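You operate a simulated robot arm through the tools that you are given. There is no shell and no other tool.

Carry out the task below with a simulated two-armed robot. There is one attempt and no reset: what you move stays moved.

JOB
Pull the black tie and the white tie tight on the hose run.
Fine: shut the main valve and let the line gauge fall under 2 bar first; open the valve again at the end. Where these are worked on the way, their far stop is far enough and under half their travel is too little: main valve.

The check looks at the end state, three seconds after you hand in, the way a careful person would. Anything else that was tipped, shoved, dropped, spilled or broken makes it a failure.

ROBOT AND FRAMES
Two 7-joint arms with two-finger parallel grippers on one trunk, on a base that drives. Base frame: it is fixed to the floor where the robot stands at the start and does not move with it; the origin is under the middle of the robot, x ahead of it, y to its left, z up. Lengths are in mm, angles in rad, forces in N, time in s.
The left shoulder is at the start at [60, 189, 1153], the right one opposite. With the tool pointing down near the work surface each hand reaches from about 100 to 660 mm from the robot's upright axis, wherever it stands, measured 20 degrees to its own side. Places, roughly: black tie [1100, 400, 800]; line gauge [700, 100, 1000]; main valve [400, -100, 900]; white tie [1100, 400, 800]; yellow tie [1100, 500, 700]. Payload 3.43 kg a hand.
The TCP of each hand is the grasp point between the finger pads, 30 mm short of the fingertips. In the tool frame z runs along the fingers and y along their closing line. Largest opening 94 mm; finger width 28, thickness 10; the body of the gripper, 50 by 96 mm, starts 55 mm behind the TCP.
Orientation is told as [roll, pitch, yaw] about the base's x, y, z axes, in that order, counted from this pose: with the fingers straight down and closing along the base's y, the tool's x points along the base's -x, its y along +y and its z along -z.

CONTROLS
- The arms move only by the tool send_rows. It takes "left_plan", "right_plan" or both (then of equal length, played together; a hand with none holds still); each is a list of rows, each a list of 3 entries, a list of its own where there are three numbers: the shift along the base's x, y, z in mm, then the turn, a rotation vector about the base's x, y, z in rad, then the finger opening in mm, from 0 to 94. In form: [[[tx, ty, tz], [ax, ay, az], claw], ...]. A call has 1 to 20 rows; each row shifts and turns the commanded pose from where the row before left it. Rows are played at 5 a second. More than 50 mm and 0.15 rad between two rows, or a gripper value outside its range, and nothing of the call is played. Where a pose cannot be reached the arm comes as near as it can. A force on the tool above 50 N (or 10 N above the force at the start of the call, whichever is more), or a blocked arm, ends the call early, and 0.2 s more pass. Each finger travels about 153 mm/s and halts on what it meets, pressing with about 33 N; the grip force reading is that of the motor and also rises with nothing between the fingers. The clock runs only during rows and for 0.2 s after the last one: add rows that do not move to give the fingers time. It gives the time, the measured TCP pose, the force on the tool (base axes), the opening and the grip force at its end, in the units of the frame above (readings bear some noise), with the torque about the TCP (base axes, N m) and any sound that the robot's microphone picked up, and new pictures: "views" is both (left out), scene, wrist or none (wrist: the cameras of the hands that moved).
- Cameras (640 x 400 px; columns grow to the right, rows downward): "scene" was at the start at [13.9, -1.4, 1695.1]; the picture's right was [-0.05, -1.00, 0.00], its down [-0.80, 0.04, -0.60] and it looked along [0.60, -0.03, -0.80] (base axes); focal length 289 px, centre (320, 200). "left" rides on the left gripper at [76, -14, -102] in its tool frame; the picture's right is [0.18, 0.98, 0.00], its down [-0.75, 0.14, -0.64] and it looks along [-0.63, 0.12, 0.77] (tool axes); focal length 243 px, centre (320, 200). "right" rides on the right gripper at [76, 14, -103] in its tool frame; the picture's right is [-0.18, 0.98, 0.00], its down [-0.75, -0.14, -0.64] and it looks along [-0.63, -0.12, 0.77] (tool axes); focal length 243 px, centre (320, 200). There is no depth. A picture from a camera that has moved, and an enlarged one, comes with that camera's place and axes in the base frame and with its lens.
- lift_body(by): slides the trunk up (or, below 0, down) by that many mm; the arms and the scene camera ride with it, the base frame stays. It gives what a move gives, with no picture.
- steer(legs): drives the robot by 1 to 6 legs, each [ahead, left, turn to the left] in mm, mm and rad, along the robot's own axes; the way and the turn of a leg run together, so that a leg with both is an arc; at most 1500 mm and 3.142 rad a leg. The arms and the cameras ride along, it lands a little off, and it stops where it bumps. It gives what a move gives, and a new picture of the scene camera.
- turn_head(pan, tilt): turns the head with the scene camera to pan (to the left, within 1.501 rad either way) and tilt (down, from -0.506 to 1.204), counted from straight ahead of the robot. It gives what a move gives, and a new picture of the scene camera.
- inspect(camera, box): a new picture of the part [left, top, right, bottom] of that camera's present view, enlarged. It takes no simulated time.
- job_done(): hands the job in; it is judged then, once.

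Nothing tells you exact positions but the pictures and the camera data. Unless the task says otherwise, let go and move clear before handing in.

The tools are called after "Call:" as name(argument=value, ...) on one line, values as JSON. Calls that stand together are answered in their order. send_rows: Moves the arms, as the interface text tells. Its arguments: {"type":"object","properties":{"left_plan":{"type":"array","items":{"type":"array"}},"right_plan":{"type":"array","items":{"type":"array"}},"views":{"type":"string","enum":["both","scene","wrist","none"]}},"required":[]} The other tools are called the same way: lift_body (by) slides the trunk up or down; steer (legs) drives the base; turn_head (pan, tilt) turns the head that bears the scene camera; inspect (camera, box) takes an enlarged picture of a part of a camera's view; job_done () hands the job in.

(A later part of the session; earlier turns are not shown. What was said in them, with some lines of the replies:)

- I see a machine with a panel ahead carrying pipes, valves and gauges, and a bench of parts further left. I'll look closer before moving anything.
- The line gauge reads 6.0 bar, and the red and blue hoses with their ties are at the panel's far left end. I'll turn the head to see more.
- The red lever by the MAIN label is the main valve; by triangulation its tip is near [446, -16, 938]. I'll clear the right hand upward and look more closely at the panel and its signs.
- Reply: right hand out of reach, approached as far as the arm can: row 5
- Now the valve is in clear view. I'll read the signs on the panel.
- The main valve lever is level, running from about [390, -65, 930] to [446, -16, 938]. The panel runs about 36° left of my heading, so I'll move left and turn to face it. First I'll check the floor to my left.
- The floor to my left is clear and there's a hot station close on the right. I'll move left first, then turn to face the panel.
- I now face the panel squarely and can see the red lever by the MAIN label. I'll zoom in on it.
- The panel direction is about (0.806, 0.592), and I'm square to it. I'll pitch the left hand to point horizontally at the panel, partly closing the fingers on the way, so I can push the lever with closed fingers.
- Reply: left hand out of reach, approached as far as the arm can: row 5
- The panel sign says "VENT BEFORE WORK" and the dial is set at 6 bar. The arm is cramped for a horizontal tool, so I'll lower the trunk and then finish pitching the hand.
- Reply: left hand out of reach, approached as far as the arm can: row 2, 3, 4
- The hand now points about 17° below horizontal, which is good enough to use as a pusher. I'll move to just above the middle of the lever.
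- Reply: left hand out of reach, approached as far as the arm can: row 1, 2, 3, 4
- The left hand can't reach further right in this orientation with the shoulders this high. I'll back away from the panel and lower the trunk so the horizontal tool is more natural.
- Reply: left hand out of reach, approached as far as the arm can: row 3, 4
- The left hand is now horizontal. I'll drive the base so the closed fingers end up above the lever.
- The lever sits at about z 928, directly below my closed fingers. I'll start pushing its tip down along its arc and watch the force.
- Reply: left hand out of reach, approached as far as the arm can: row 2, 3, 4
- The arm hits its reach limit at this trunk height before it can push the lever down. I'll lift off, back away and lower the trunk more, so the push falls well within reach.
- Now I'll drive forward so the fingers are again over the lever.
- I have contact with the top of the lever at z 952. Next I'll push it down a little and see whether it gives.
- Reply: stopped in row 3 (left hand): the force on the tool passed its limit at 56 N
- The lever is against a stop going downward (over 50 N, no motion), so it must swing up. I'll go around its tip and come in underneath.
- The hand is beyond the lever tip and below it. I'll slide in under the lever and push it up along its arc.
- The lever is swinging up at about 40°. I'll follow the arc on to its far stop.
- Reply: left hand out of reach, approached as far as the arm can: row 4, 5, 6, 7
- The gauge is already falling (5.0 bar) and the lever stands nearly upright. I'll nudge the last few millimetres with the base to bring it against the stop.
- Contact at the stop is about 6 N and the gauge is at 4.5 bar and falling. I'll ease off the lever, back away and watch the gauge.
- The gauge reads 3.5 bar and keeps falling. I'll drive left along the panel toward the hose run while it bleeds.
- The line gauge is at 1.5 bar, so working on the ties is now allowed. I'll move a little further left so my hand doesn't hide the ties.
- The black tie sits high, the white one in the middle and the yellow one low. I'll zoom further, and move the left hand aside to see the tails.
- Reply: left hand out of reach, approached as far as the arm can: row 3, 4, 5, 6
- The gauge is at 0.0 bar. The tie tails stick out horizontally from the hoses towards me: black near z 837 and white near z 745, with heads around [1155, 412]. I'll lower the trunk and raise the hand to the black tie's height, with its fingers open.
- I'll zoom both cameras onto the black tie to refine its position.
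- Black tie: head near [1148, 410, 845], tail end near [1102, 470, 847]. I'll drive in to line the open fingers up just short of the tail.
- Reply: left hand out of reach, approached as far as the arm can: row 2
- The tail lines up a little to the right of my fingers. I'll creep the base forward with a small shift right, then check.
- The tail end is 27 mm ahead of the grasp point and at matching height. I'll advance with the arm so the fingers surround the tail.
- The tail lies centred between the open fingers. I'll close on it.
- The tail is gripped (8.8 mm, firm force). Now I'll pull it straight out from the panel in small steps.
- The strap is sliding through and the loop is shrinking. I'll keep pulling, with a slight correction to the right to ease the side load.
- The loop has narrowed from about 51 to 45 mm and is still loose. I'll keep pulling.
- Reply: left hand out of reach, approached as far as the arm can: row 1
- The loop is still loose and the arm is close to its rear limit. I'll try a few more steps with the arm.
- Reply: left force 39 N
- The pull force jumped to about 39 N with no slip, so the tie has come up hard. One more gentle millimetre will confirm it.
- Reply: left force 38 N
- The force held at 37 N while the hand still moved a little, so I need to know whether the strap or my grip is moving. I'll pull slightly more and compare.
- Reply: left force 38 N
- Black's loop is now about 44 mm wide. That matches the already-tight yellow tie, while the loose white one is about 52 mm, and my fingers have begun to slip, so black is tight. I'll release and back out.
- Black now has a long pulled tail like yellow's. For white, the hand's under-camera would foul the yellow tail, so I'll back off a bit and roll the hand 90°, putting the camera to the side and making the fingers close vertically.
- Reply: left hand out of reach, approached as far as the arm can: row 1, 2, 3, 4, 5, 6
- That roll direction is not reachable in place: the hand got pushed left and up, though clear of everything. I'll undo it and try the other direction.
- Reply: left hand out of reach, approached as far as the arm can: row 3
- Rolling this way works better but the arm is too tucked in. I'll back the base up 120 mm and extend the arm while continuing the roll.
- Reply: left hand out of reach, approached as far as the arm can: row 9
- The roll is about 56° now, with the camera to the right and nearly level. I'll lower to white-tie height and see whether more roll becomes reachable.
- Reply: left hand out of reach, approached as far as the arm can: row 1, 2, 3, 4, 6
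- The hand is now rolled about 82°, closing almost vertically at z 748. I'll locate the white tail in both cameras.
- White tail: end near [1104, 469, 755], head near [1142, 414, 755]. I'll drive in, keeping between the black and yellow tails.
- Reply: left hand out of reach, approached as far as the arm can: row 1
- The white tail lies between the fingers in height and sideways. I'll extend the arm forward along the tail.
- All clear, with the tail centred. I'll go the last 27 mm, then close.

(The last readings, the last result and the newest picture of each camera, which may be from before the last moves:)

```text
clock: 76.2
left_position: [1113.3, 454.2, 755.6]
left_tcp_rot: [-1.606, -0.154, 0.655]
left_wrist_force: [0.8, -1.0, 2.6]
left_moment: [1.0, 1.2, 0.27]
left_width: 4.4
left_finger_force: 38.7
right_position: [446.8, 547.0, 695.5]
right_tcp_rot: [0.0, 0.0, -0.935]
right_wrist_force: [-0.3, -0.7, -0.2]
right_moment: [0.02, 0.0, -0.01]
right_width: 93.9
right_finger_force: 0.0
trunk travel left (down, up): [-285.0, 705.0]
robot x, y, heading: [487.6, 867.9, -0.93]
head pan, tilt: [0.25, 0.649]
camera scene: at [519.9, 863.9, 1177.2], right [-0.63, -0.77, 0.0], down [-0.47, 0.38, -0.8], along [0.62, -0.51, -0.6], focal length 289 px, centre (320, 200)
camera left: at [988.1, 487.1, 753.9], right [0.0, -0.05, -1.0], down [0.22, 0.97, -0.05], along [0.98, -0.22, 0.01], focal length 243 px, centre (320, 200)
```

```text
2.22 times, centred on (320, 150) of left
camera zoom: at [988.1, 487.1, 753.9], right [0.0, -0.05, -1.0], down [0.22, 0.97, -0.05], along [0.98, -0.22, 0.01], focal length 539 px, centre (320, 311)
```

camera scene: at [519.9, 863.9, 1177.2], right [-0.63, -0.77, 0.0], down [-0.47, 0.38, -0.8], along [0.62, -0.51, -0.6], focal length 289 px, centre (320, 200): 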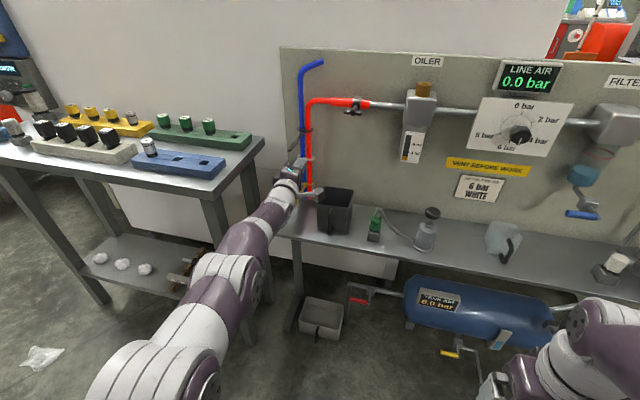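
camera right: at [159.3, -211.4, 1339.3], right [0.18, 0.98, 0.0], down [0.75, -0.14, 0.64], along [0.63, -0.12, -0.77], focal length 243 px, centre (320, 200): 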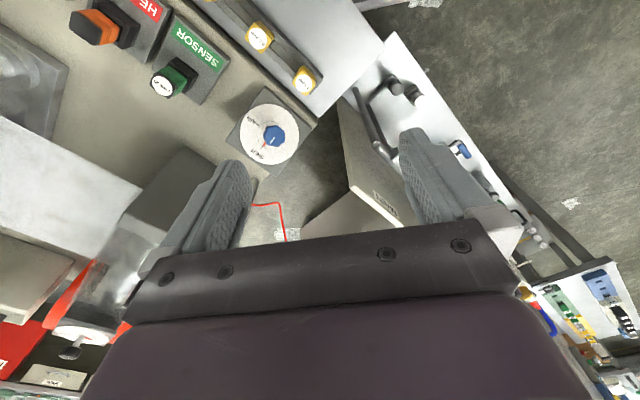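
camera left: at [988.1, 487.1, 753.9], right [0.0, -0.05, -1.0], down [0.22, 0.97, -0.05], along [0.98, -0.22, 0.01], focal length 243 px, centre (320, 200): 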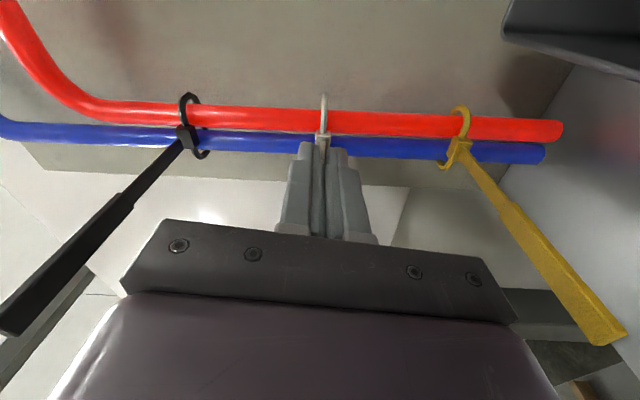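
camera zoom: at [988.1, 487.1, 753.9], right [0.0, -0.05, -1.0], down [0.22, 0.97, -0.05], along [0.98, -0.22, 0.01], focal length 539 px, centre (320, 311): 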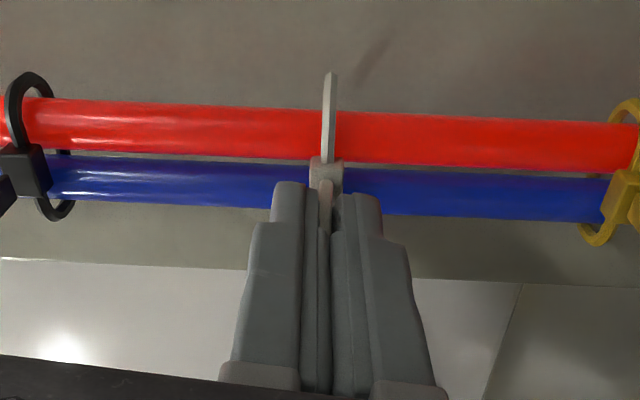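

White is gripped across its thickness (4.4 mm). Now I'll pull it out in steps.

Call:
send_rows(left_plan=[[[-2.4, 3.2, 0], [0, 0, 0], 0], [[-2.4, 3.2, 0], [0, 0, 0], 0], [[-2.4, 3.2, 0], [0, 0, 0], 0], [[-2.4, 3.2, 0], [0, 0, 0], 0], [[-2.4, 3.2, 0], [0, 0, 0], 0], [[-2.4, 3.2, 0], [0, 0, 0], 0], [[-2.4, 3.2, 0], [0, 0, 0], 0], [[-2.4, 3.2, 0], [0, 0, 0], 0]], views="wrist")

Call:
inspect(camera="left", box=[200, 60, 440, 240])

```text
clock: 78.0
left_position: [1093.0, 478.5, 755.0]
left_tcp_rot: [-1.606, -0.153, 0.657]
left_wrist_force: [3.4, -1.0, 1.3]
left_moment: [1.0, 1.18, 0.23]
left_width: 4.4
left_finger_force: 38.7
right_position: [445.7, 546.1, 695.4]
right_tcp_rot: [-0.002, 0.0, -0.935]
right_wrist_force: [0.3, 0.3, 1.4]
right_moment: [0.02, -0.01, 0.0]
right_width: 93.8
right_finger_force: 0.0
trunk travel left (down, up): [-285.0, 705.0]
robot x, y, heading: [489.7, 868.8, -0.937]
head pan, tilt: [0.25, 0.649]
camera left: at [969.5, 512.6, 754.0], right [0.0, -0.05, -1.0], down [0.22, 0.97, -0.05], along [0.98, -0.22, 0.01], focal length 243 px, centre (320, 200)
```

left: 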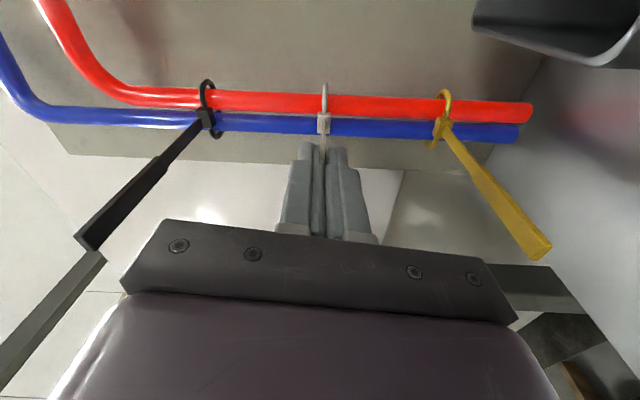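

```text
2.22 times, centred on (320, 150) of left
camera zoom: at [969.5, 512.6, 754.0], right [0.0, -0.05, -1.0], down [0.22, 0.97, -0.05], along [0.98, -0.22, 0.01], focal length 539 px, centre (320, 311)
```

zoom: 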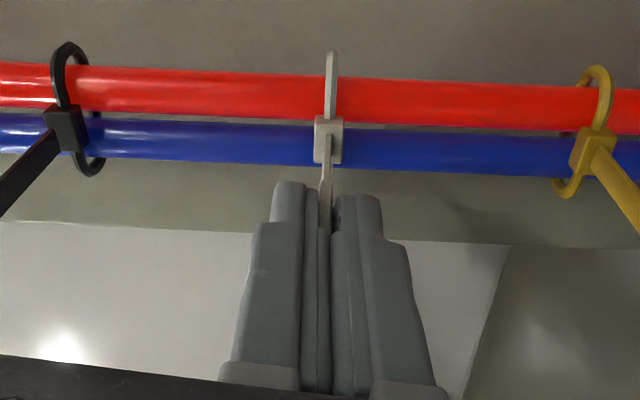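

The strap slides freely with no slip (32 mm so far). I'll continue.

Call:
send_rows(left_plan=[[[-2.4, 3.2, 0], [0, 0, 0], 0], [[-2.4, 3.2, 0], [0, 0, 0], 0], [[-2.4, 3.2, 0], [0, 0, 0], 0], [[-2.4, 3.2, 0], [0, 0, 0], 0], [[-1.8, 2.4, 0], [0, 0, 0], 0], [[-1.8, 2.4, 0], [0, 0, 0], 0]], views="wrist")

Call:
inspect(camera="left", box=[200, 60, 440, 240])

```text
clock: 79.4
left_position: [1079.6, 497.4, 755.6]
left_tcp_rot: [-1.605, -0.153, 0.655]
left_wrist_force: [5.6, -1.4, 2.7]
left_moment: [1.03, 1.18, 0.26]
left_width: 4.3
left_finger_force: 39.0
right_position: [445.8, 544.7, 695.4]
right_tcp_rot: [0.001, 0.001, -0.935]
right_wrist_force: [0.6, -0.5, -0.3]
right_moment: [-0.02, -0.01, 0.01]
right_width: 93.8
right_finger_force: 0.1
trunk travel left (down, up): [-285.0, 705.0]
robot x, y, heading: [487.3, 871.0, -0.935]
head pan, tilt: [0.25, 0.649]
camera left: at [956.5, 530.5, 754.0], right [-0.01, -0.05, -1.0], down [0.22, 0.97, -0.05], along [0.98, -0.22, 0.01], focal length 243 px, centre (320, 200)
```

left: 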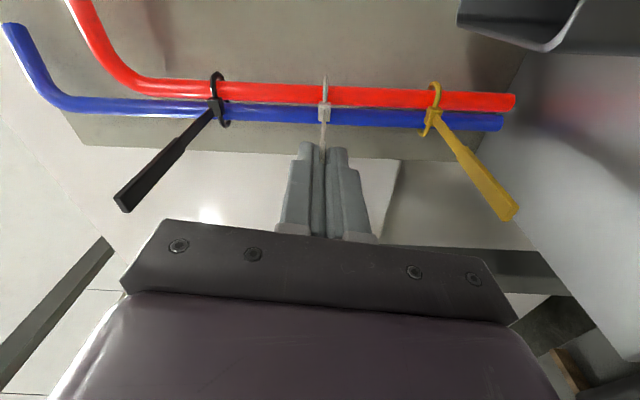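

```text
2.22 times, centred on (320, 150) of left
camera zoom: at [956.5, 530.5, 754.0], right [-0.01, -0.05, -1.0], down [0.22, 0.97, -0.05], along [0.98, -0.22, 0.01], focal length 539 px, centre (320, 311)
```

zoom: 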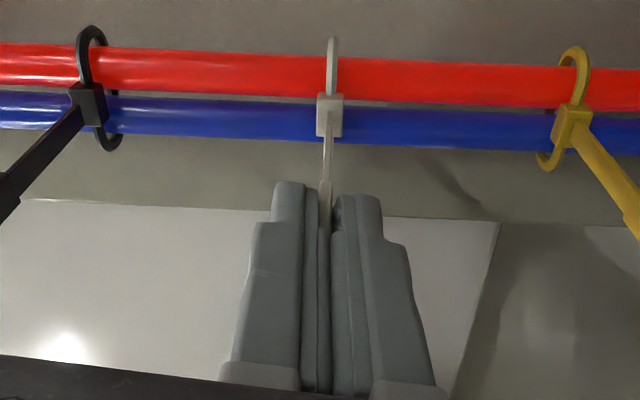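

It's 55 mm out and still sliding easily. I'll continue in 3 mm steps until it comes up hard.

Call:
send_rows(left_plan=[[[-1.5, 2.6, 0], [0, 0, 0], 0], [[-1.5, 2.6, 0], [0, 0, 0], 0], [[-1.5, 2.6, 0], [0, 0, 0], 0], [[-1.2, 1.6, 0], [0, 0, 0], 0], [[-1.2, 1.6, 0], [0, 0, 0], 0]], views="wrist")

Call:
inspect(camera="left", box=[200, 60, 440, 240])

```text
clock: 80.6
left_position: [1073.9, 505.1, 754.5]
left_tcp_rot: [-1.606, -0.154, 0.655]
left_wrist_force: [21.9, -27.8, 7.1]
left_moment: [0.99, 1.15, 0.29]
left_width: 4.6
left_finger_force: 39.4
right_position: [446.8, 542.9, 694.6]
right_tcp_rot: [0.001, 0.004, -0.939]
right_wrist_force: [0.0, 0.8, 0.7]
right_moment: [0.0, 0.02, 0.01]
right_width: 94.1
right_finger_force: 0.0
trunk travel left (down, up): [-285.0, 705.0]
robot x, y, heading: [487.1, 870.8, -0.932]
head pan, tilt: [0.25, 0.649]
camera left: at [950.3, 539.0, 753.9], right [0.0, -0.05, -1.0], down [0.22, 0.97, -0.05], along [0.97, -0.22, 0.01], focal length 243 px, centre (320, 200)
```

left: 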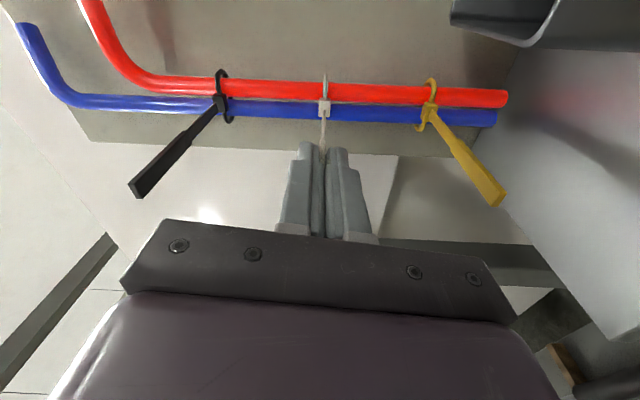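

```text
2.22 times, centred on (320, 150) of left
camera zoom: at [950.3, 539.0, 753.9], right [0.0, -0.05, -1.0], down [0.22, 0.97, -0.05], along [0.97, -0.22, 0.01], focal length 539 px, centre (320, 311)
```

zoom: 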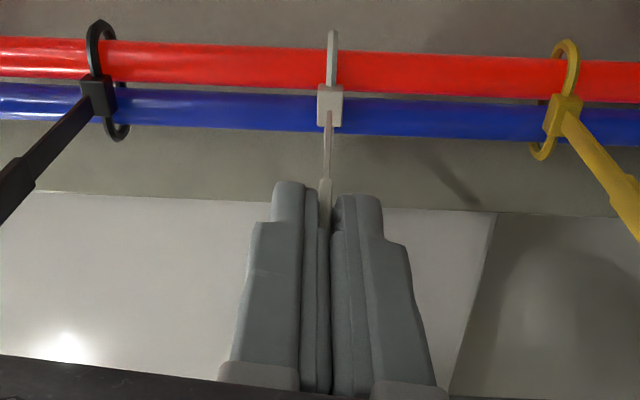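

White came up hard at about 35 N after 64 mm, like black. I'll give one more gentle tug to seat it, then release and back away.

Call:
send_rows(left_plan=[[[-0.9, 1.2, 0], [0, 0, 0], 0], [[-0.9, 1.2, 0], [0, 0, 0], 0], [[0, 0, 0], [0, 0, 0], 0]], views="none")

Call:
send_rows(left_plan=[[[0, 0, 0], [0, 0, 0], 15], [[0, 0, 0], [0, 0, 0], 35], [[0, 0, 0], [0, 0, 0], 35]], views="none")

Call:
steer(legs=[[-130, 0, 0]])

Call:
inspect(camera="left", box=[200, 0, 440, 140])

Call:
inspect(camera="scene", box=[260, 90, 380, 210])

```text
clock: 81.4
left_position: [1070.9, 507.0, 755.1]
left_tcp_rot: [-1.606, -0.155, 0.655]
left_wrist_force: [18.6, -30.1, 9.2]
left_moment: [0.8, 1.04, 0.21]
left_width: 4.3
left_finger_force: 39.2
right_position: [447.4, 543.0, 694.7]
right_tcp_rot: [0.001, 0.004, -0.936]
right_wrist_force: [0.3, -0.2, -0.2]
right_moment: [-0.03, 0.01, 0.0]
right_width: 93.9
right_finger_force: 0.1
trunk travel left (down, up): [-285.0, 705.0]
robot x, y, heading: [490.9, 868.2, -0.936]
head pan, tilt: [0.25, 0.649]
```

```text
clock: 82.2
left_position: [1071.0, 510.3, 754.7]
left_tcp_rot: [-1.606, -0.153, 0.656]
left_wrist_force: [-0.2, 0.5, -0.2]
left_moment: [0.03, -0.03, 0.0]
left_width: 35.2
left_finger_force: 0.1
right_position: [446.2, 545.2, 695.4]
right_tcp_rot: [0.001, 0.001, -0.936]
right_wrist_force: [0.0, -0.2, 0.4]
right_moment: [0.0, 0.01, 0.02]
right_width: 93.7
right_finger_force: 0.1
trunk travel left (down, up): [-285.0, 705.0]
robot x, y, heading: [487.3, 870.6, -0.935]
head pan, tilt: [0.25, 0.649]
```

```text
clock: 83.4
left_position: [993.2, 615.3, 756.5]
left_tcp_rot: [-1.606, -0.155, 0.657]
left_wrist_force: [-0.1, 0.7, 0.5]
left_moment: [0.0, -0.04, -0.05]
left_width: 35.0
left_finger_force: 0.0
right_position: [367.0, 649.8, 695.3]
right_tcp_rot: [-0.001, 0.002, -0.936]
right_wrist_force: [0.4, 0.0, 0.0]
right_moment: [-0.01, 0.02, -0.02]
right_width: 94.0
right_finger_force: 0.1
trunk travel left (down, up): [-285.0, 705.0]
robot x, y, heading: [412.8, 971.2, -0.934]
head pan, tilt: [0.25, 0.649]
camera scene: at [442.3, 969.4, 1177.2], right [-0.63, -0.77, 0.0], down [-0.47, 0.38, -0.8], along [0.62, -0.51, -0.6], focal length 289 px, centre (320, 200)
```

scene: 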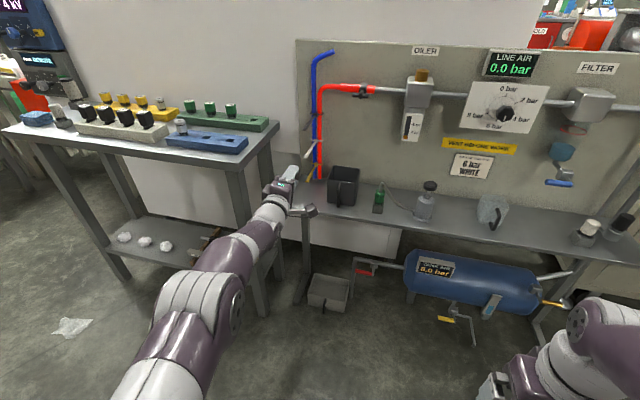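

```text
2.67 times, centred on (320, 70) of left
camera zoom: at [869.7, 649.2, 754.8], right [0.0, -0.05, -1.0], down [0.22, 0.97, -0.05], along [0.97, -0.22, 0.01], focal length 647 px, centre (320, 547)
```

zoom: 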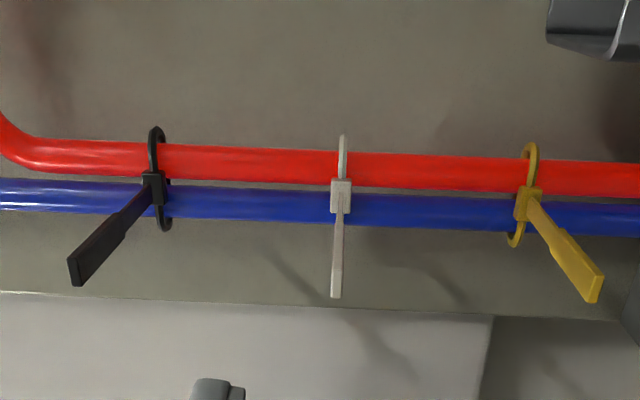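

```text
3.33 times, centred on (320, 150) of scene
camera zoom: at [442.3, 969.4, 1177.2], right [-0.63, -0.77, 0.0], down [-0.47, 0.38, -0.8], along [0.62, -0.51, -0.6], focal length 963 px, centre (320, 367)
```

zoom: 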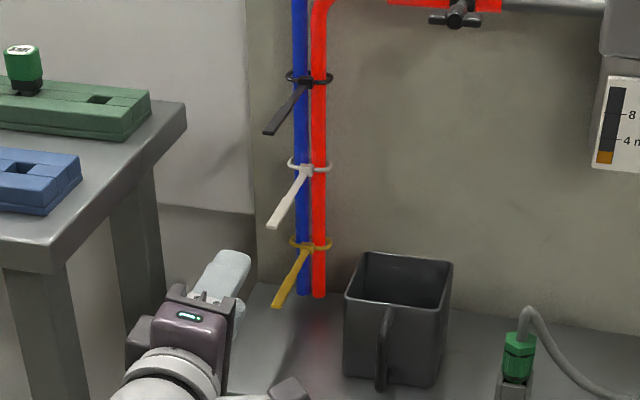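

All three tails now look alike. I'll take a closer look at the loops to be sure black is as tight as the others.

Call:
inspect(camera="scene", box=[295, 105, 335, 130])

Call:
inspect(camera="scene", box=[295, 132, 335, 157])

Call:
inspect(camera="scene", box=[295, 157, 335, 182])

```text
16.00 times, centred on (315, 118) of scene
camera zoom: at [442.3, 969.4, 1177.2], right [-0.63, -0.77, 0.0], down [-0.47, 0.38, -0.8], along [0.62, -0.51, -0.6], focal length 4622 px, centre (400, 1520)
```

zoom: 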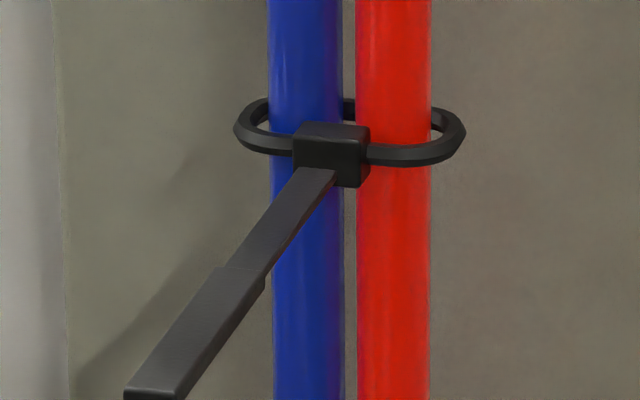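

```text
16.00 times, centred on (315, 144) of scene
camera zoom: at [442.3, 969.4, 1177.2], right [-0.63, -0.77, 0.0], down [-0.47, 0.38, -0.8], along [0.62, -0.51, -0.6], focal length 4622 px, centre (400, 1088)
```

zoom: 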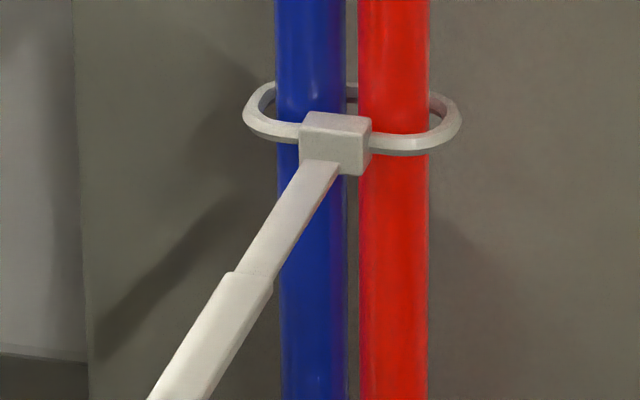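

```text
16.00 times, centred on (315, 170) of scene
camera zoom: at [442.3, 969.4, 1177.2], right [-0.63, -0.77, 0.0], down [-0.47, 0.38, -0.8], along [0.62, -0.51, -0.6], focal length 4622 px, centre (400, 688)
```

zoom: 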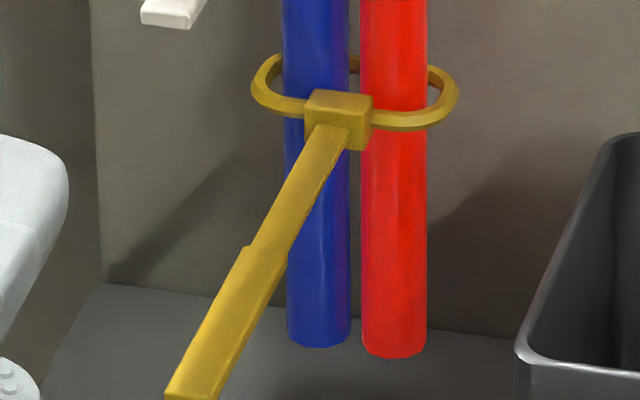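

All three loops have the same width relative to the hoses, so both ties are tight. Next I'll reopen the main valve: raise the trunk, close the fingers and drive back right along the panel.

Call:
lift_body(by=180)

Call:
steer(legs=[[-30, 0, 0], [0, -900, 0]])

Call:
send_rows(left_plan=[[[0, 0, 20], [0, 0, 0], 15], [[0, 0, 20], [0, 0, 0], 0], [[0, 0, 10], [0, 0, 0], 0]], views="both")

```text
clock: 85.4
left_position: [993.6, 614.8, 935.9]
left_tcp_rot: [-1.606, -0.152, 0.657]
left_wrist_force: [-0.1, 0.2, -0.2]
left_moment: [0.0, 0.01, 0.01]
left_width: 34.9
left_finger_force: 0.0
right_position: [368.0, 649.0, 875.8]
right_tcp_rot: [-0.001, -0.001, -0.936]
right_wrist_force: [-0.4, -0.2, 0.1]
right_moment: [-0.02, 0.03, -0.04]
right_width: 94.1
right_finger_force: 0.0
trunk travel left (down, up): [-465.0, 525.0]
robot x, y, heading: [414.3, 970.3, -0.935]
head pan, tilt: [0.25, 0.649]
```

```text
clock: 90.6
left_position: [250.9, 105.4, 936.1]
left_tcp_rot: [-1.605, -0.154, 0.655]
left_wrist_force: [-0.2, -0.3, -0.5]
left_moment: [-0.05, -0.02, 0.0]
left_width: 34.8
left_finger_force: 0.0
right_position: [-373.9, 140.3, 875.8]
right_tcp_rot: [0.001, 0.0, -0.935]
right_wrist_force: [-0.3, -1.0, -0.8]
right_moment: [0.01, 0.0, -0.04]
right_width: 94.0
right_finger_force: 0.0
trunk travel left (down, up): [-465.0, 525.0]
robot x, y, heading: [-329.1, 466.4, -0.932]
head pan, tilt: [0.25, 0.649]
camera scene: at [-300.6, 459.1, 1357.2], right [-0.63, -0.77, 0.0], down [-0.47, 0.38, -0.8], along [0.62, -0.5, -0.6], focal length 289 px, centre (320, 200)
```

scene: 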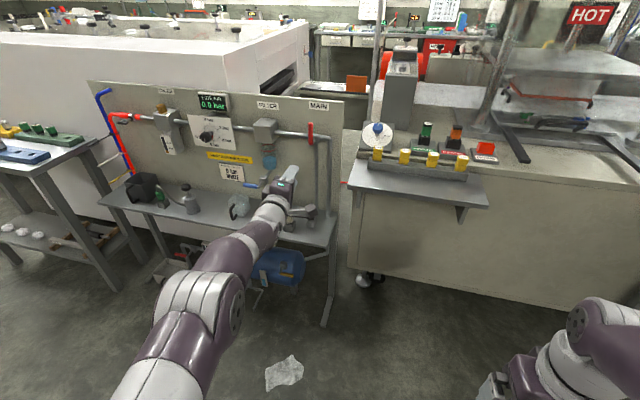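

```text
clock: 91.4
left_position: [252.1, 105.2, 985.7]
left_tcp_rot: [-1.605, -0.155, 0.658]
left_wrist_force: [-0.2, -0.4, 0.3]
left_moment: [-0.01, 0.01, -0.02]
left_width: 0.0
left_finger_force: 33.4
right_position: [-375.7, 139.7, 876.1]
right_tcp_rot: [0.0, 0.001, -0.937]
right_wrist_force: [0.1, 0.8, 0.4]
right_moment: [-0.04, 0.0, -0.01]
right_width: 94.1
right_finger_force: 0.1
trunk travel left (down, up): [-465.0, 525.0]
robot x, y, heading: [-331.2, 462.8, -0.94]
head pan, tilt: [0.25, 0.649]
camera scene: at [-300.3, 459.4, 1357.2], right [-0.63, -0.77, 0.0], down [-0.47, 0.38, -0.8], along [0.62, -0.5, -0.6], focal length 289 px, centre (320, 200)
camera left: at [127.5, 139.8, 985.1], right [0.0, -0.05, -1.0], down [0.22, 0.97, -0.05], along [0.98, -0.22, 0.01], focal length 243 px, centre (320, 200)
```

scene: 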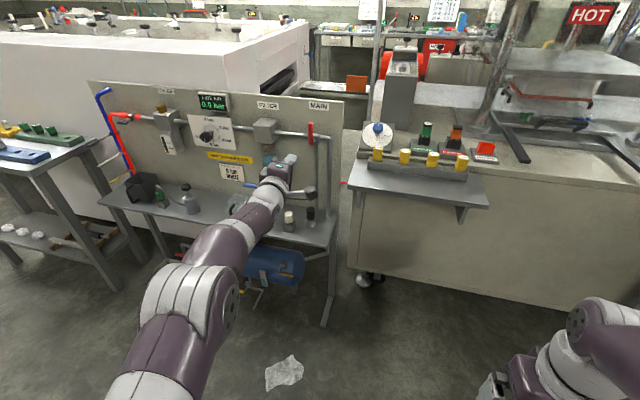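
left: 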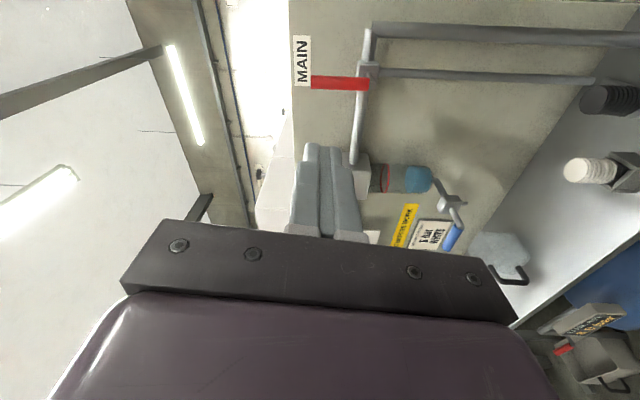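

The lever stands upright at about [390, -66] and my closed fingers are behind and just left of it. I'll drive forward with a small shift right so they come in on the lever's right side.

Call:
steer(legs=[[0, -34, 0]])

Call:
steer(legs=[[140, 0, 0]])

Call:
inspect(camera="left", box=[160, 0, 480, 220])

Call:
inspect(camera="scene", box=[220, 60, 380, 230])

```text
clock: 92.3
left_position: [222.4, 85.5, 987.7]
left_tcp_rot: [-1.607, -0.156, 0.655]
left_wrist_force: [-0.5, 0.4, 0.4]
left_moment: [-0.01, 0.01, 0.0]
left_width: 0.0
left_finger_force: 32.7
right_position: [-403.8, 119.6, 875.6]
right_tcp_rot: [0.001, 0.0, -0.934]
right_wrist_force: [-1.1, 0.6, -0.2]
right_moment: [0.04, -0.03, -0.03]
right_width: 94.0
right_finger_force: 0.1
trunk travel left (down, up): [-465.0, 525.0]
robot x, y, heading: [-358.3, 445.4, -0.934]
head pan, tilt: [0.25, 0.649]
camera scene: at [-329.6, 437.7, 1357.2], right [-0.63, -0.77, 0.0], down [-0.47, 0.38, -0.8], along [0.62, -0.5, -0.6], focal length 289 px, centre (320, 200)
```

scene: 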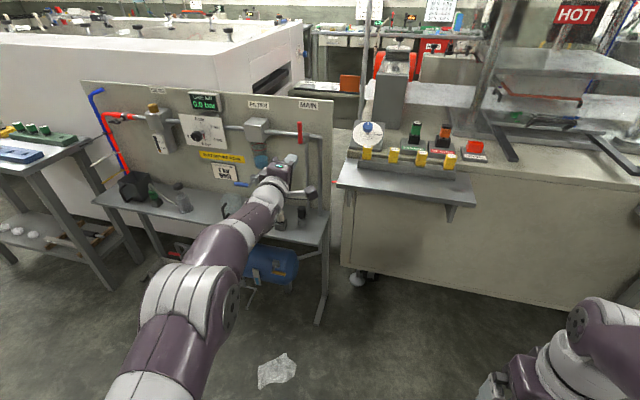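

```text
clock: 93.6
left_position: [307.0, -28.4, 985.0]
left_tcp_rot: [-1.605, -0.153, 0.658]
left_wrist_force: [-0.1, 0.0, -0.3]
left_moment: [-0.03, -0.01, 0.0]
left_width: 0.3
left_finger_force: 33.1
right_position: [-318.5, 6.9, 876.3]
right_tcp_rot: [0.0, 0.0, -0.936]
right_wrist_force: [0.4, 0.4, -0.5]
right_moment: [0.01, 0.04, 0.03]
right_width: 94.2
right_finger_force: 0.0
trunk travel left (down, up): [-465.0, 525.0]
robot x, y, heading: [-279.5, 332.0, -0.931]
head pan, tilt: [0.25, 0.649]
camera scene: at [-243.9, 325.1, 1357.2], right [-0.63, -0.77, 0.0], down [-0.47, 0.38, -0.8], along [0.62, -0.5, -0.61], focal length 289 px, centre (320, 200)
```

scene: 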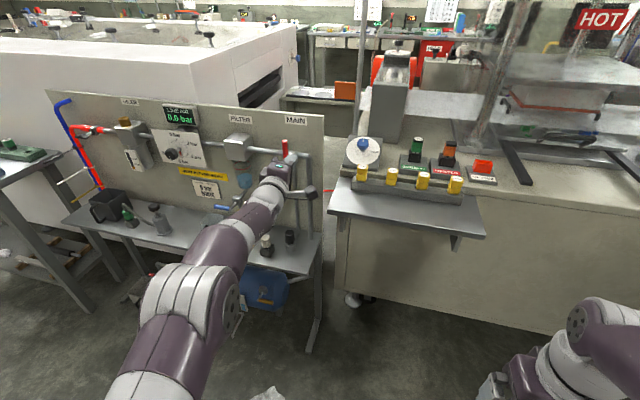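

```text
1.82 times, centred on (320, 110) of left
camera zoom: at [183.4, 5.5, 984.2], right [0.0, -0.05, -1.0], down [0.22, 0.97, -0.05], along [0.98, -0.22, 0.01], focal length 441 px, centre (320, 364)
```

zoom: 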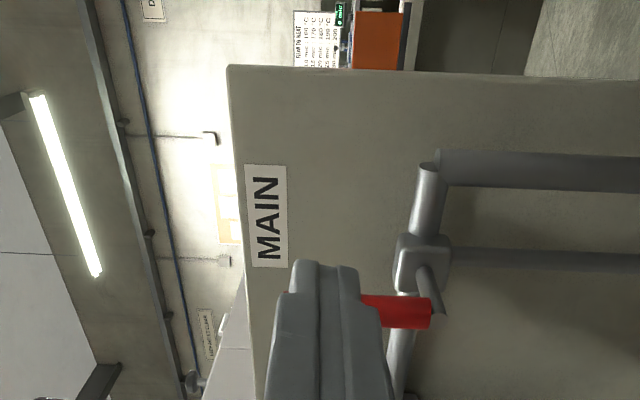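

```text
2.35 times, centred on (300, 145) of scene
camera zoom: at [-243.9, 325.1, 1357.2], right [-0.63, -0.77, 0.0], down [-0.47, 0.38, -0.8], along [0.62, -0.5, -0.61], focal length 680 px, centre (367, 329)
```

zoom: 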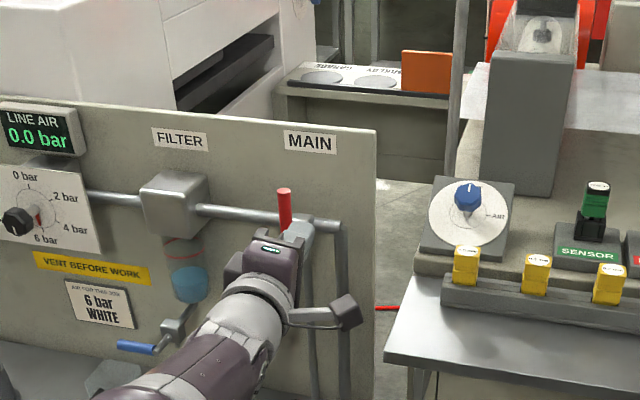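

My fingers are to the right of the lever and short of it. I'll extend 70 mm toward the panel.

Call:
send_rows(left_plan=[[[10.4, -14.1, 0], [0, 0, 0], 0], [[10.4, -14.1, 0], [0, 0, 0], 0], [[10.4, -14.1, -2], [0, 0, 0], 0], [[10.4, -14.1, -2], [0, 0, 0], 0]], views="both")

Call:
inspect(camera="scene", box=[220, 90, 350, 220])

```text
clock: 94.6
left_position: [347.1, -84.3, 982.9]
left_tcp_rot: [-1.605, -0.153, 0.657]
left_wrist_force: [0.3, 0.1, -0.9]
left_moment: [0.0, 0.0, 0.02]
left_width: 0.0
left_finger_force: 32.5
right_position: [-317.6, 7.9, 875.8]
right_tcp_rot: [0.0, -0.001, -0.935]
right_wrist_force: [0.2, -0.4, 0.3]
right_moment: [-0.02, 0.01, 0.01]
right_width: 93.9
right_finger_force: 0.0
trunk travel left (down, up): [-465.0, 525.0]
robot x, y, heading: [-277.9, 330.3, -0.934]
head pan, tilt: [0.25, 0.649]
camera scene: at [-244.5, 326.1, 1357.2], right [-0.63, -0.77, 0.0], down [-0.47, 0.38, -0.8], along [0.62, -0.5, -0.6], focal length 289 px, centre (320, 200)
camera left: at [224.1, -50.4, 980.8], right [0.0, -0.05, -1.0], down [0.22, 0.97, -0.05], along [0.98, -0.22, 0.01], focal length 243 px, centre (320, 200)
```

scene: 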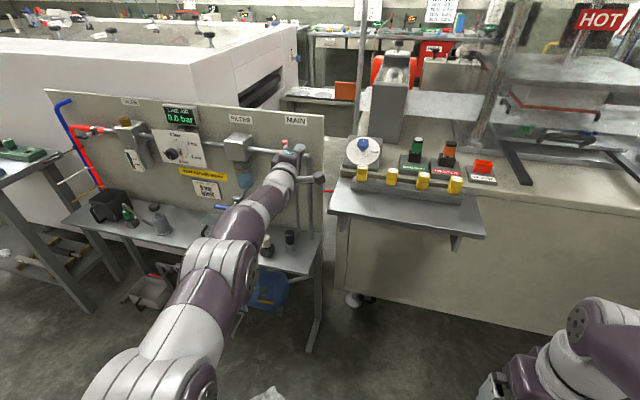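
left: 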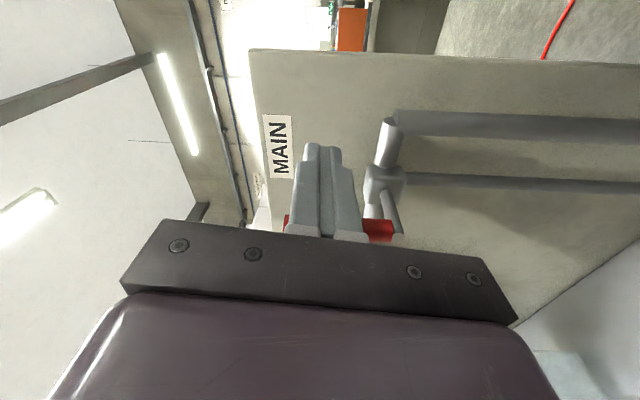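

```text
3.08 times, centred on (285, 155) of scene
camera zoom: at [-244.5, 326.1, 1357.2], right [-0.63, -0.77, 0.0], down [-0.47, 0.38, -0.8], along [0.62, -0.5, -0.6], focal length 889 px, centre (428, 338)
```

zoom: 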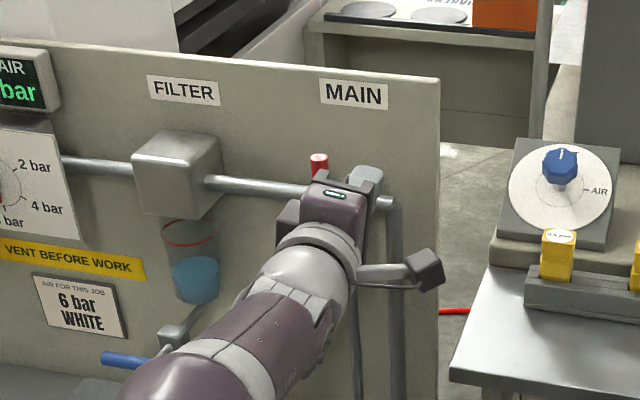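

I'm in position: fingers right of the upright lever with its tip visible to their left. I'll push it left and over along the arc.

Call:
send_rows(left_plan=[[[9.7, 7.1, 0], [0, 0, 0], 0], [[9.7, 7.1, 0], [0, 0, 0], 0], [[9.7, 7.1, 2], [0, 0, 0], 0], [[10.5, 7.7, 0], [0, 0, 0], 0], [[11.3, 8.3, -4], [0, 0, 0], 0]], views="both")

Call:
inspect(camera="scene", box=[200, 90, 350, 220])

```text
clock: 95.8
left_position: [399.6, -45.3, 979.4]
left_tcp_rot: [-1.606, -0.153, 0.657]
left_wrist_force: [0.3, -0.5, 0.1]
left_moment: [-0.04, 0.01, 0.0]
left_width: 0.0
left_finger_force: 33.3
right_position: [-317.9, 6.4, 877.0]
right_tcp_rot: [0.001, 0.0, -0.936]
right_wrist_force: [0.5, 0.3, 0.3]
right_moment: [-0.01, -0.04, 0.02]
right_width: 93.8
right_finger_force: 0.1
trunk travel left (down, up): [-465.0, 525.0]
robot x, y, heading: [-274.3, 332.5, -0.935]
head pan, tilt: [0.25, 0.649]
camera scene: at [-244.5, 326.5, 1357.2], right [-0.63, -0.77, 0.0], down [-0.47, 0.38, -0.8], along [0.62, -0.5, -0.6], focal length 289 px, centre (320, 200)
camera left: at [276.0, -12.3, 979.1], right [0.0, -0.05, -1.0], down [0.22, 0.97, -0.05], along [0.98, -0.22, 0.01], focal length 243 px, centre (320, 200)
```

scene: 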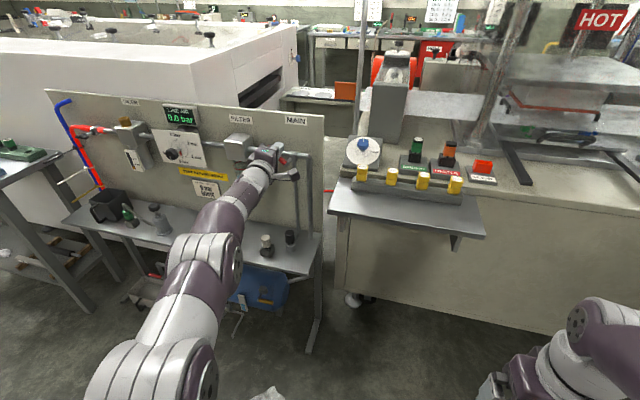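
left: 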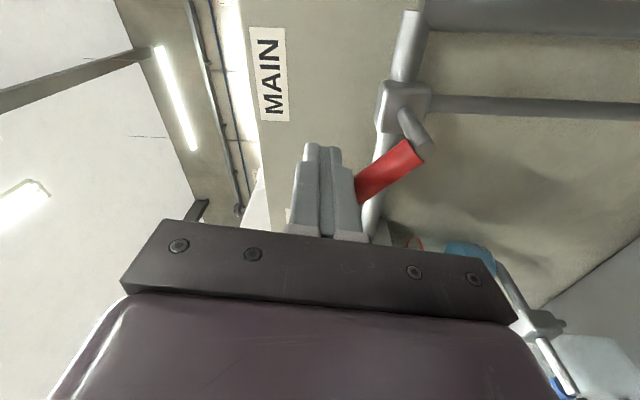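

```text
3.08 times, centred on (275, 155) of scene
camera zoom: at [-244.5, 326.5, 1357.2], right [-0.63, -0.77, 0.0], down [-0.47, 0.38, -0.8], along [0.62, -0.5, -0.6], focal length 889 px, centre (458, 338)
```

zoom: 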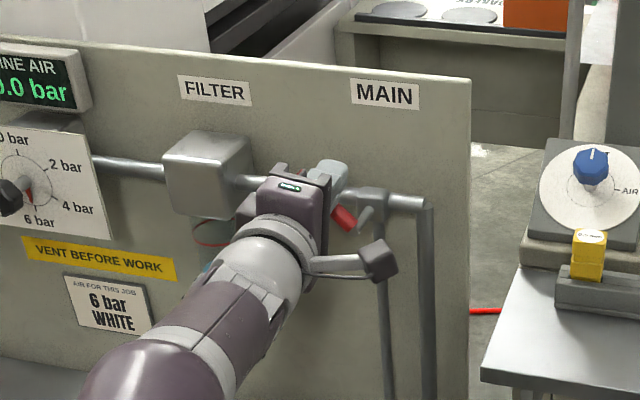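

The lever is at about 45°. I'll complete the arc down to the open stop.

Call:
send_rows(left_plan=[[[8.5, 6.2, -6], [0, 0, 0], 0], [[8.1, 5.9, -11], [0, 0, 0], 0], [[4.8, 3.6, -12], [0, 0, 0], 0], [[0, 0, -5], [0, 0, 0], 0], [[0, 0, -3], [0, 0, 0], 0], [[0, 0, -2], [0, 0, 0], 0]], views="both")

Call:
inspect(camera="scene", box=[150, 90, 350, 220])

```text
clock: 97.2
left_position: [420.5, -30.2, 947.9]
left_tcp_rot: [-1.619, -0.154, 0.658]
left_wrist_force: [12.6, -5.5, 24.4]
left_moment: [-0.45, -0.06, 0.19]
left_width: 0.0
left_finger_force: 32.6
right_position: [-320.1, 8.9, 876.8]
right_tcp_rot: [0.001, -0.002, -0.935]
right_wrist_force: [-0.9, -0.1, -0.2]
right_moment: [-0.01, 0.01, -0.04]
right_width: 93.9
right_finger_force: 0.0
trunk travel left (down, up): [-465.0, 525.0]
robot x, y, heading: [-273.8, 330.5, -0.937]
head pan, tilt: [0.25, 0.649]
camera scene: at [-246.1, 327.2, 1357.6], right [-0.63, -0.77, 0.0], down [-0.47, 0.38, -0.8], along [0.62, -0.51, -0.6], focal length 289 px, centre (320, 200)
camera left: at [296.2, 3.3, 945.2], right [0.0, -0.05, -1.0], down [0.22, 0.97, -0.05], along [0.97, -0.22, 0.02], focal length 243 px, centre (320, 200)
```

scene: 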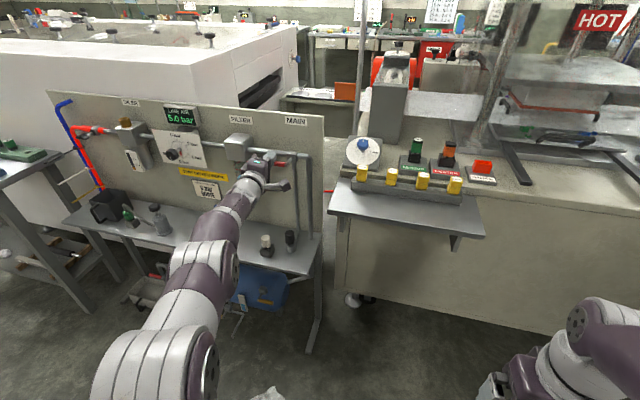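
left: 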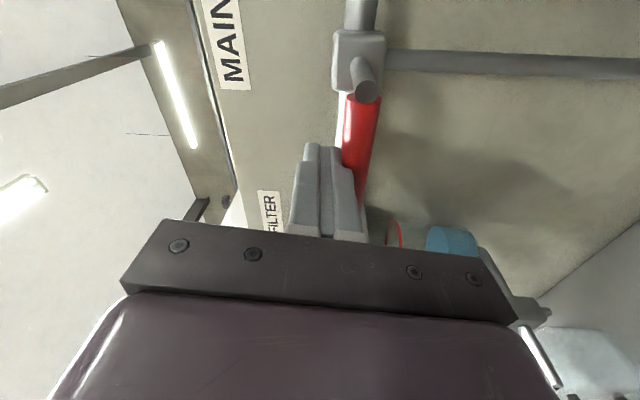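

```text
3.08 times, centred on (250, 155) of scene
camera zoom: at [-246.1, 327.2, 1357.6], right [-0.63, -0.77, 0.0], down [-0.47, 0.38, -0.8], along [0.62, -0.51, -0.6], focal length 889 px, centre (535, 338)
```

zoom: 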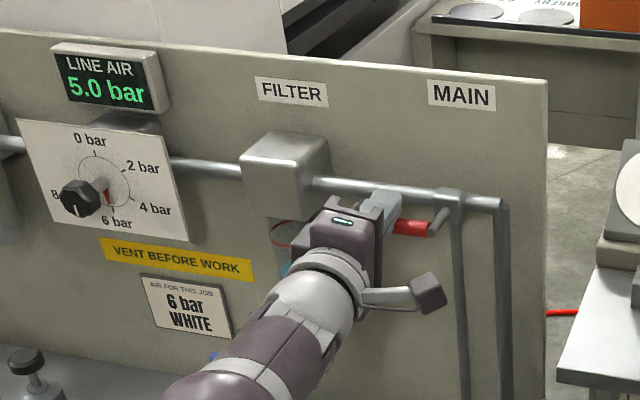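

The line is repressurising (5.0 bar) and the lever is firm against the open stop. I'll lift off, withdraw and check the gauge and lever.

Call:
send_rows(left_plan=[[[0, 0, 15], [0, 0, 0], 0], [[0, 0, 15], [0, 0, 0], 0], [[-9, 12, 0], [0, 0, 0], 0], [[-9, 12, 0], [0, 0, 0], 0]], views="none")

Call:
steer(legs=[[-250, 0, 0]])

Call:
inspect(camera="scene", box=[60, 70, 360, 250])

Call:
inspect(camera="scene", box=[260, 90, 350, 180])

```text
clock: 98.2
left_position: [401.5, -5.0, 970.8]
left_tcp_rot: [-1.604, -0.152, 0.658]
left_wrist_force: [-0.6, -0.1, 0.4]
left_moment: [-0.01, 0.01, -0.01]
left_width: 0.0
left_finger_force: 33.0
right_position: [-318.9, 8.0, 876.6]
right_tcp_rot: [-0.001, 0.0, -0.936]
right_wrist_force: [0.9, -1.5, 0.6]
right_moment: [0.01, 0.0, -0.01]
right_width: 94.3
right_finger_force: 0.0
trunk travel left (down, up): [-465.0, 525.0]
robot x, y, heading: [-272.8, 332.6, -0.936]
head pan, tilt: [0.25, 0.649]
```

```text
clock: 100.0
left_position: [252.4, 196.3, 972.1]
left_tcp_rot: [-1.608, -0.154, 0.655]
left_wrist_force: [0.1, 0.1, 0.8]
left_moment: [0.03, 0.01, 0.0]
left_width: 0.1
left_finger_force: 33.0
right_position: [-467.4, 210.0, 875.9]
right_tcp_rot: [-0.001, -0.002, -0.936]
right_wrist_force: [0.1, -0.4, 0.1]
right_moment: [-0.01, 0.0, 0.02]
right_width: 94.2
right_finger_force: 0.1
trunk travel left (down, up): [-465.0, 525.0]
robot x, y, heading: [-425.8, 533.9, -0.937]
head pan, tilt: [0.25, 0.649]
camera scene: at [-394.4, 529.8, 1357.2], right [-0.63, -0.77, 0.0], down [-0.47, 0.38, -0.8], along [0.62, -0.51, -0.6], focal length 289 px, centre (320, 200)
```

scene: 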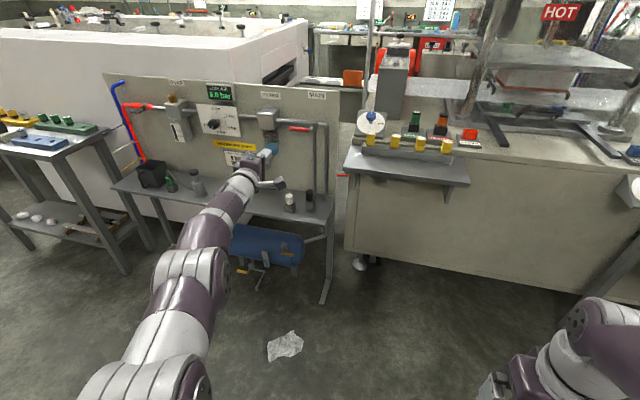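

```text
2.13 times, centred on (210, 160) of scene
camera zoom: at [-394.4, 529.8, 1357.2], right [-0.63, -0.77, 0.0], down [-0.47, 0.38, -0.8], along [0.62, -0.51, -0.6], focal length 616 px, centre (555, 285)
```

zoom: 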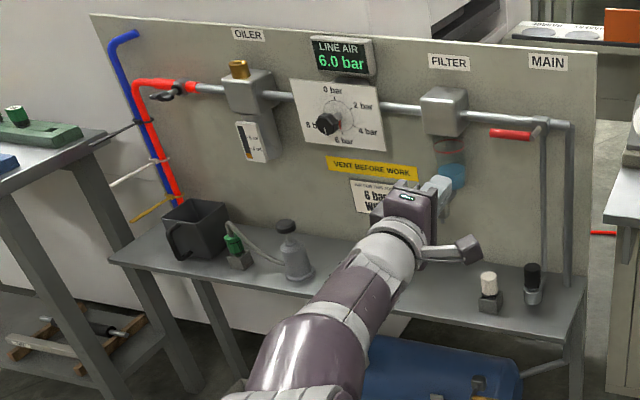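

```text
4.44 times, centred on (305, 135) of scene
camera zoom: at [-394.4, 529.8, 1357.2], right [-0.63, -0.77, 0.0], down [-0.47, 0.38, -0.8], along [0.62, -0.51, -0.6], focal length 1284 px, centre (387, 489)
```

zoom: 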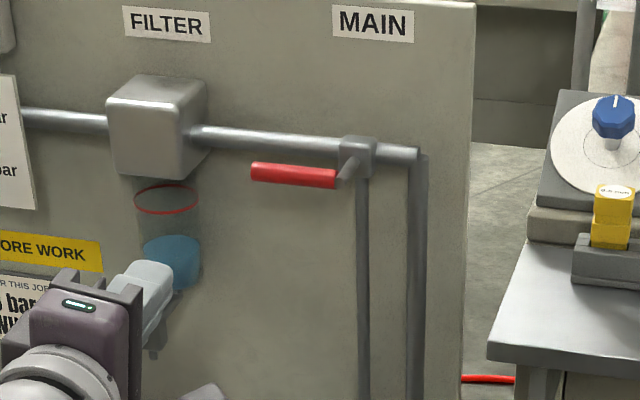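

The gauge is back at 6.0 bar, the main lever lies against its open stop, and the black and white ties are pulled tight. My hands are empty and clear of everything, so I'm handing in.

Call:
job_done()

```text
The job is handed in.
```

The black and white ties are pulled tight on the hose run, and the main valve is open again with the line gauge back at 6.0 bar.

- **Valve and pressure:** I swung the main valve to its shut stop. The gauge was at 0.5 bar when I began working at the ties and at 0.0 before I pulled either one. After the ties I swung the lever back against its open stop.
- **Black tie:** I pulled it about 60 mm until it came up hard at about 37 N, where my fingers began to slip.
- **White tie:** I pulled it about 64 mm until it came up hard at about 35 N.
- **Tightness check:** both loops now measure the same width relative to the hoses as the yellow tie, which I left alone.

I saw nothing else tipped, moved or dropped. Both hands were empty and clear when I handed in.
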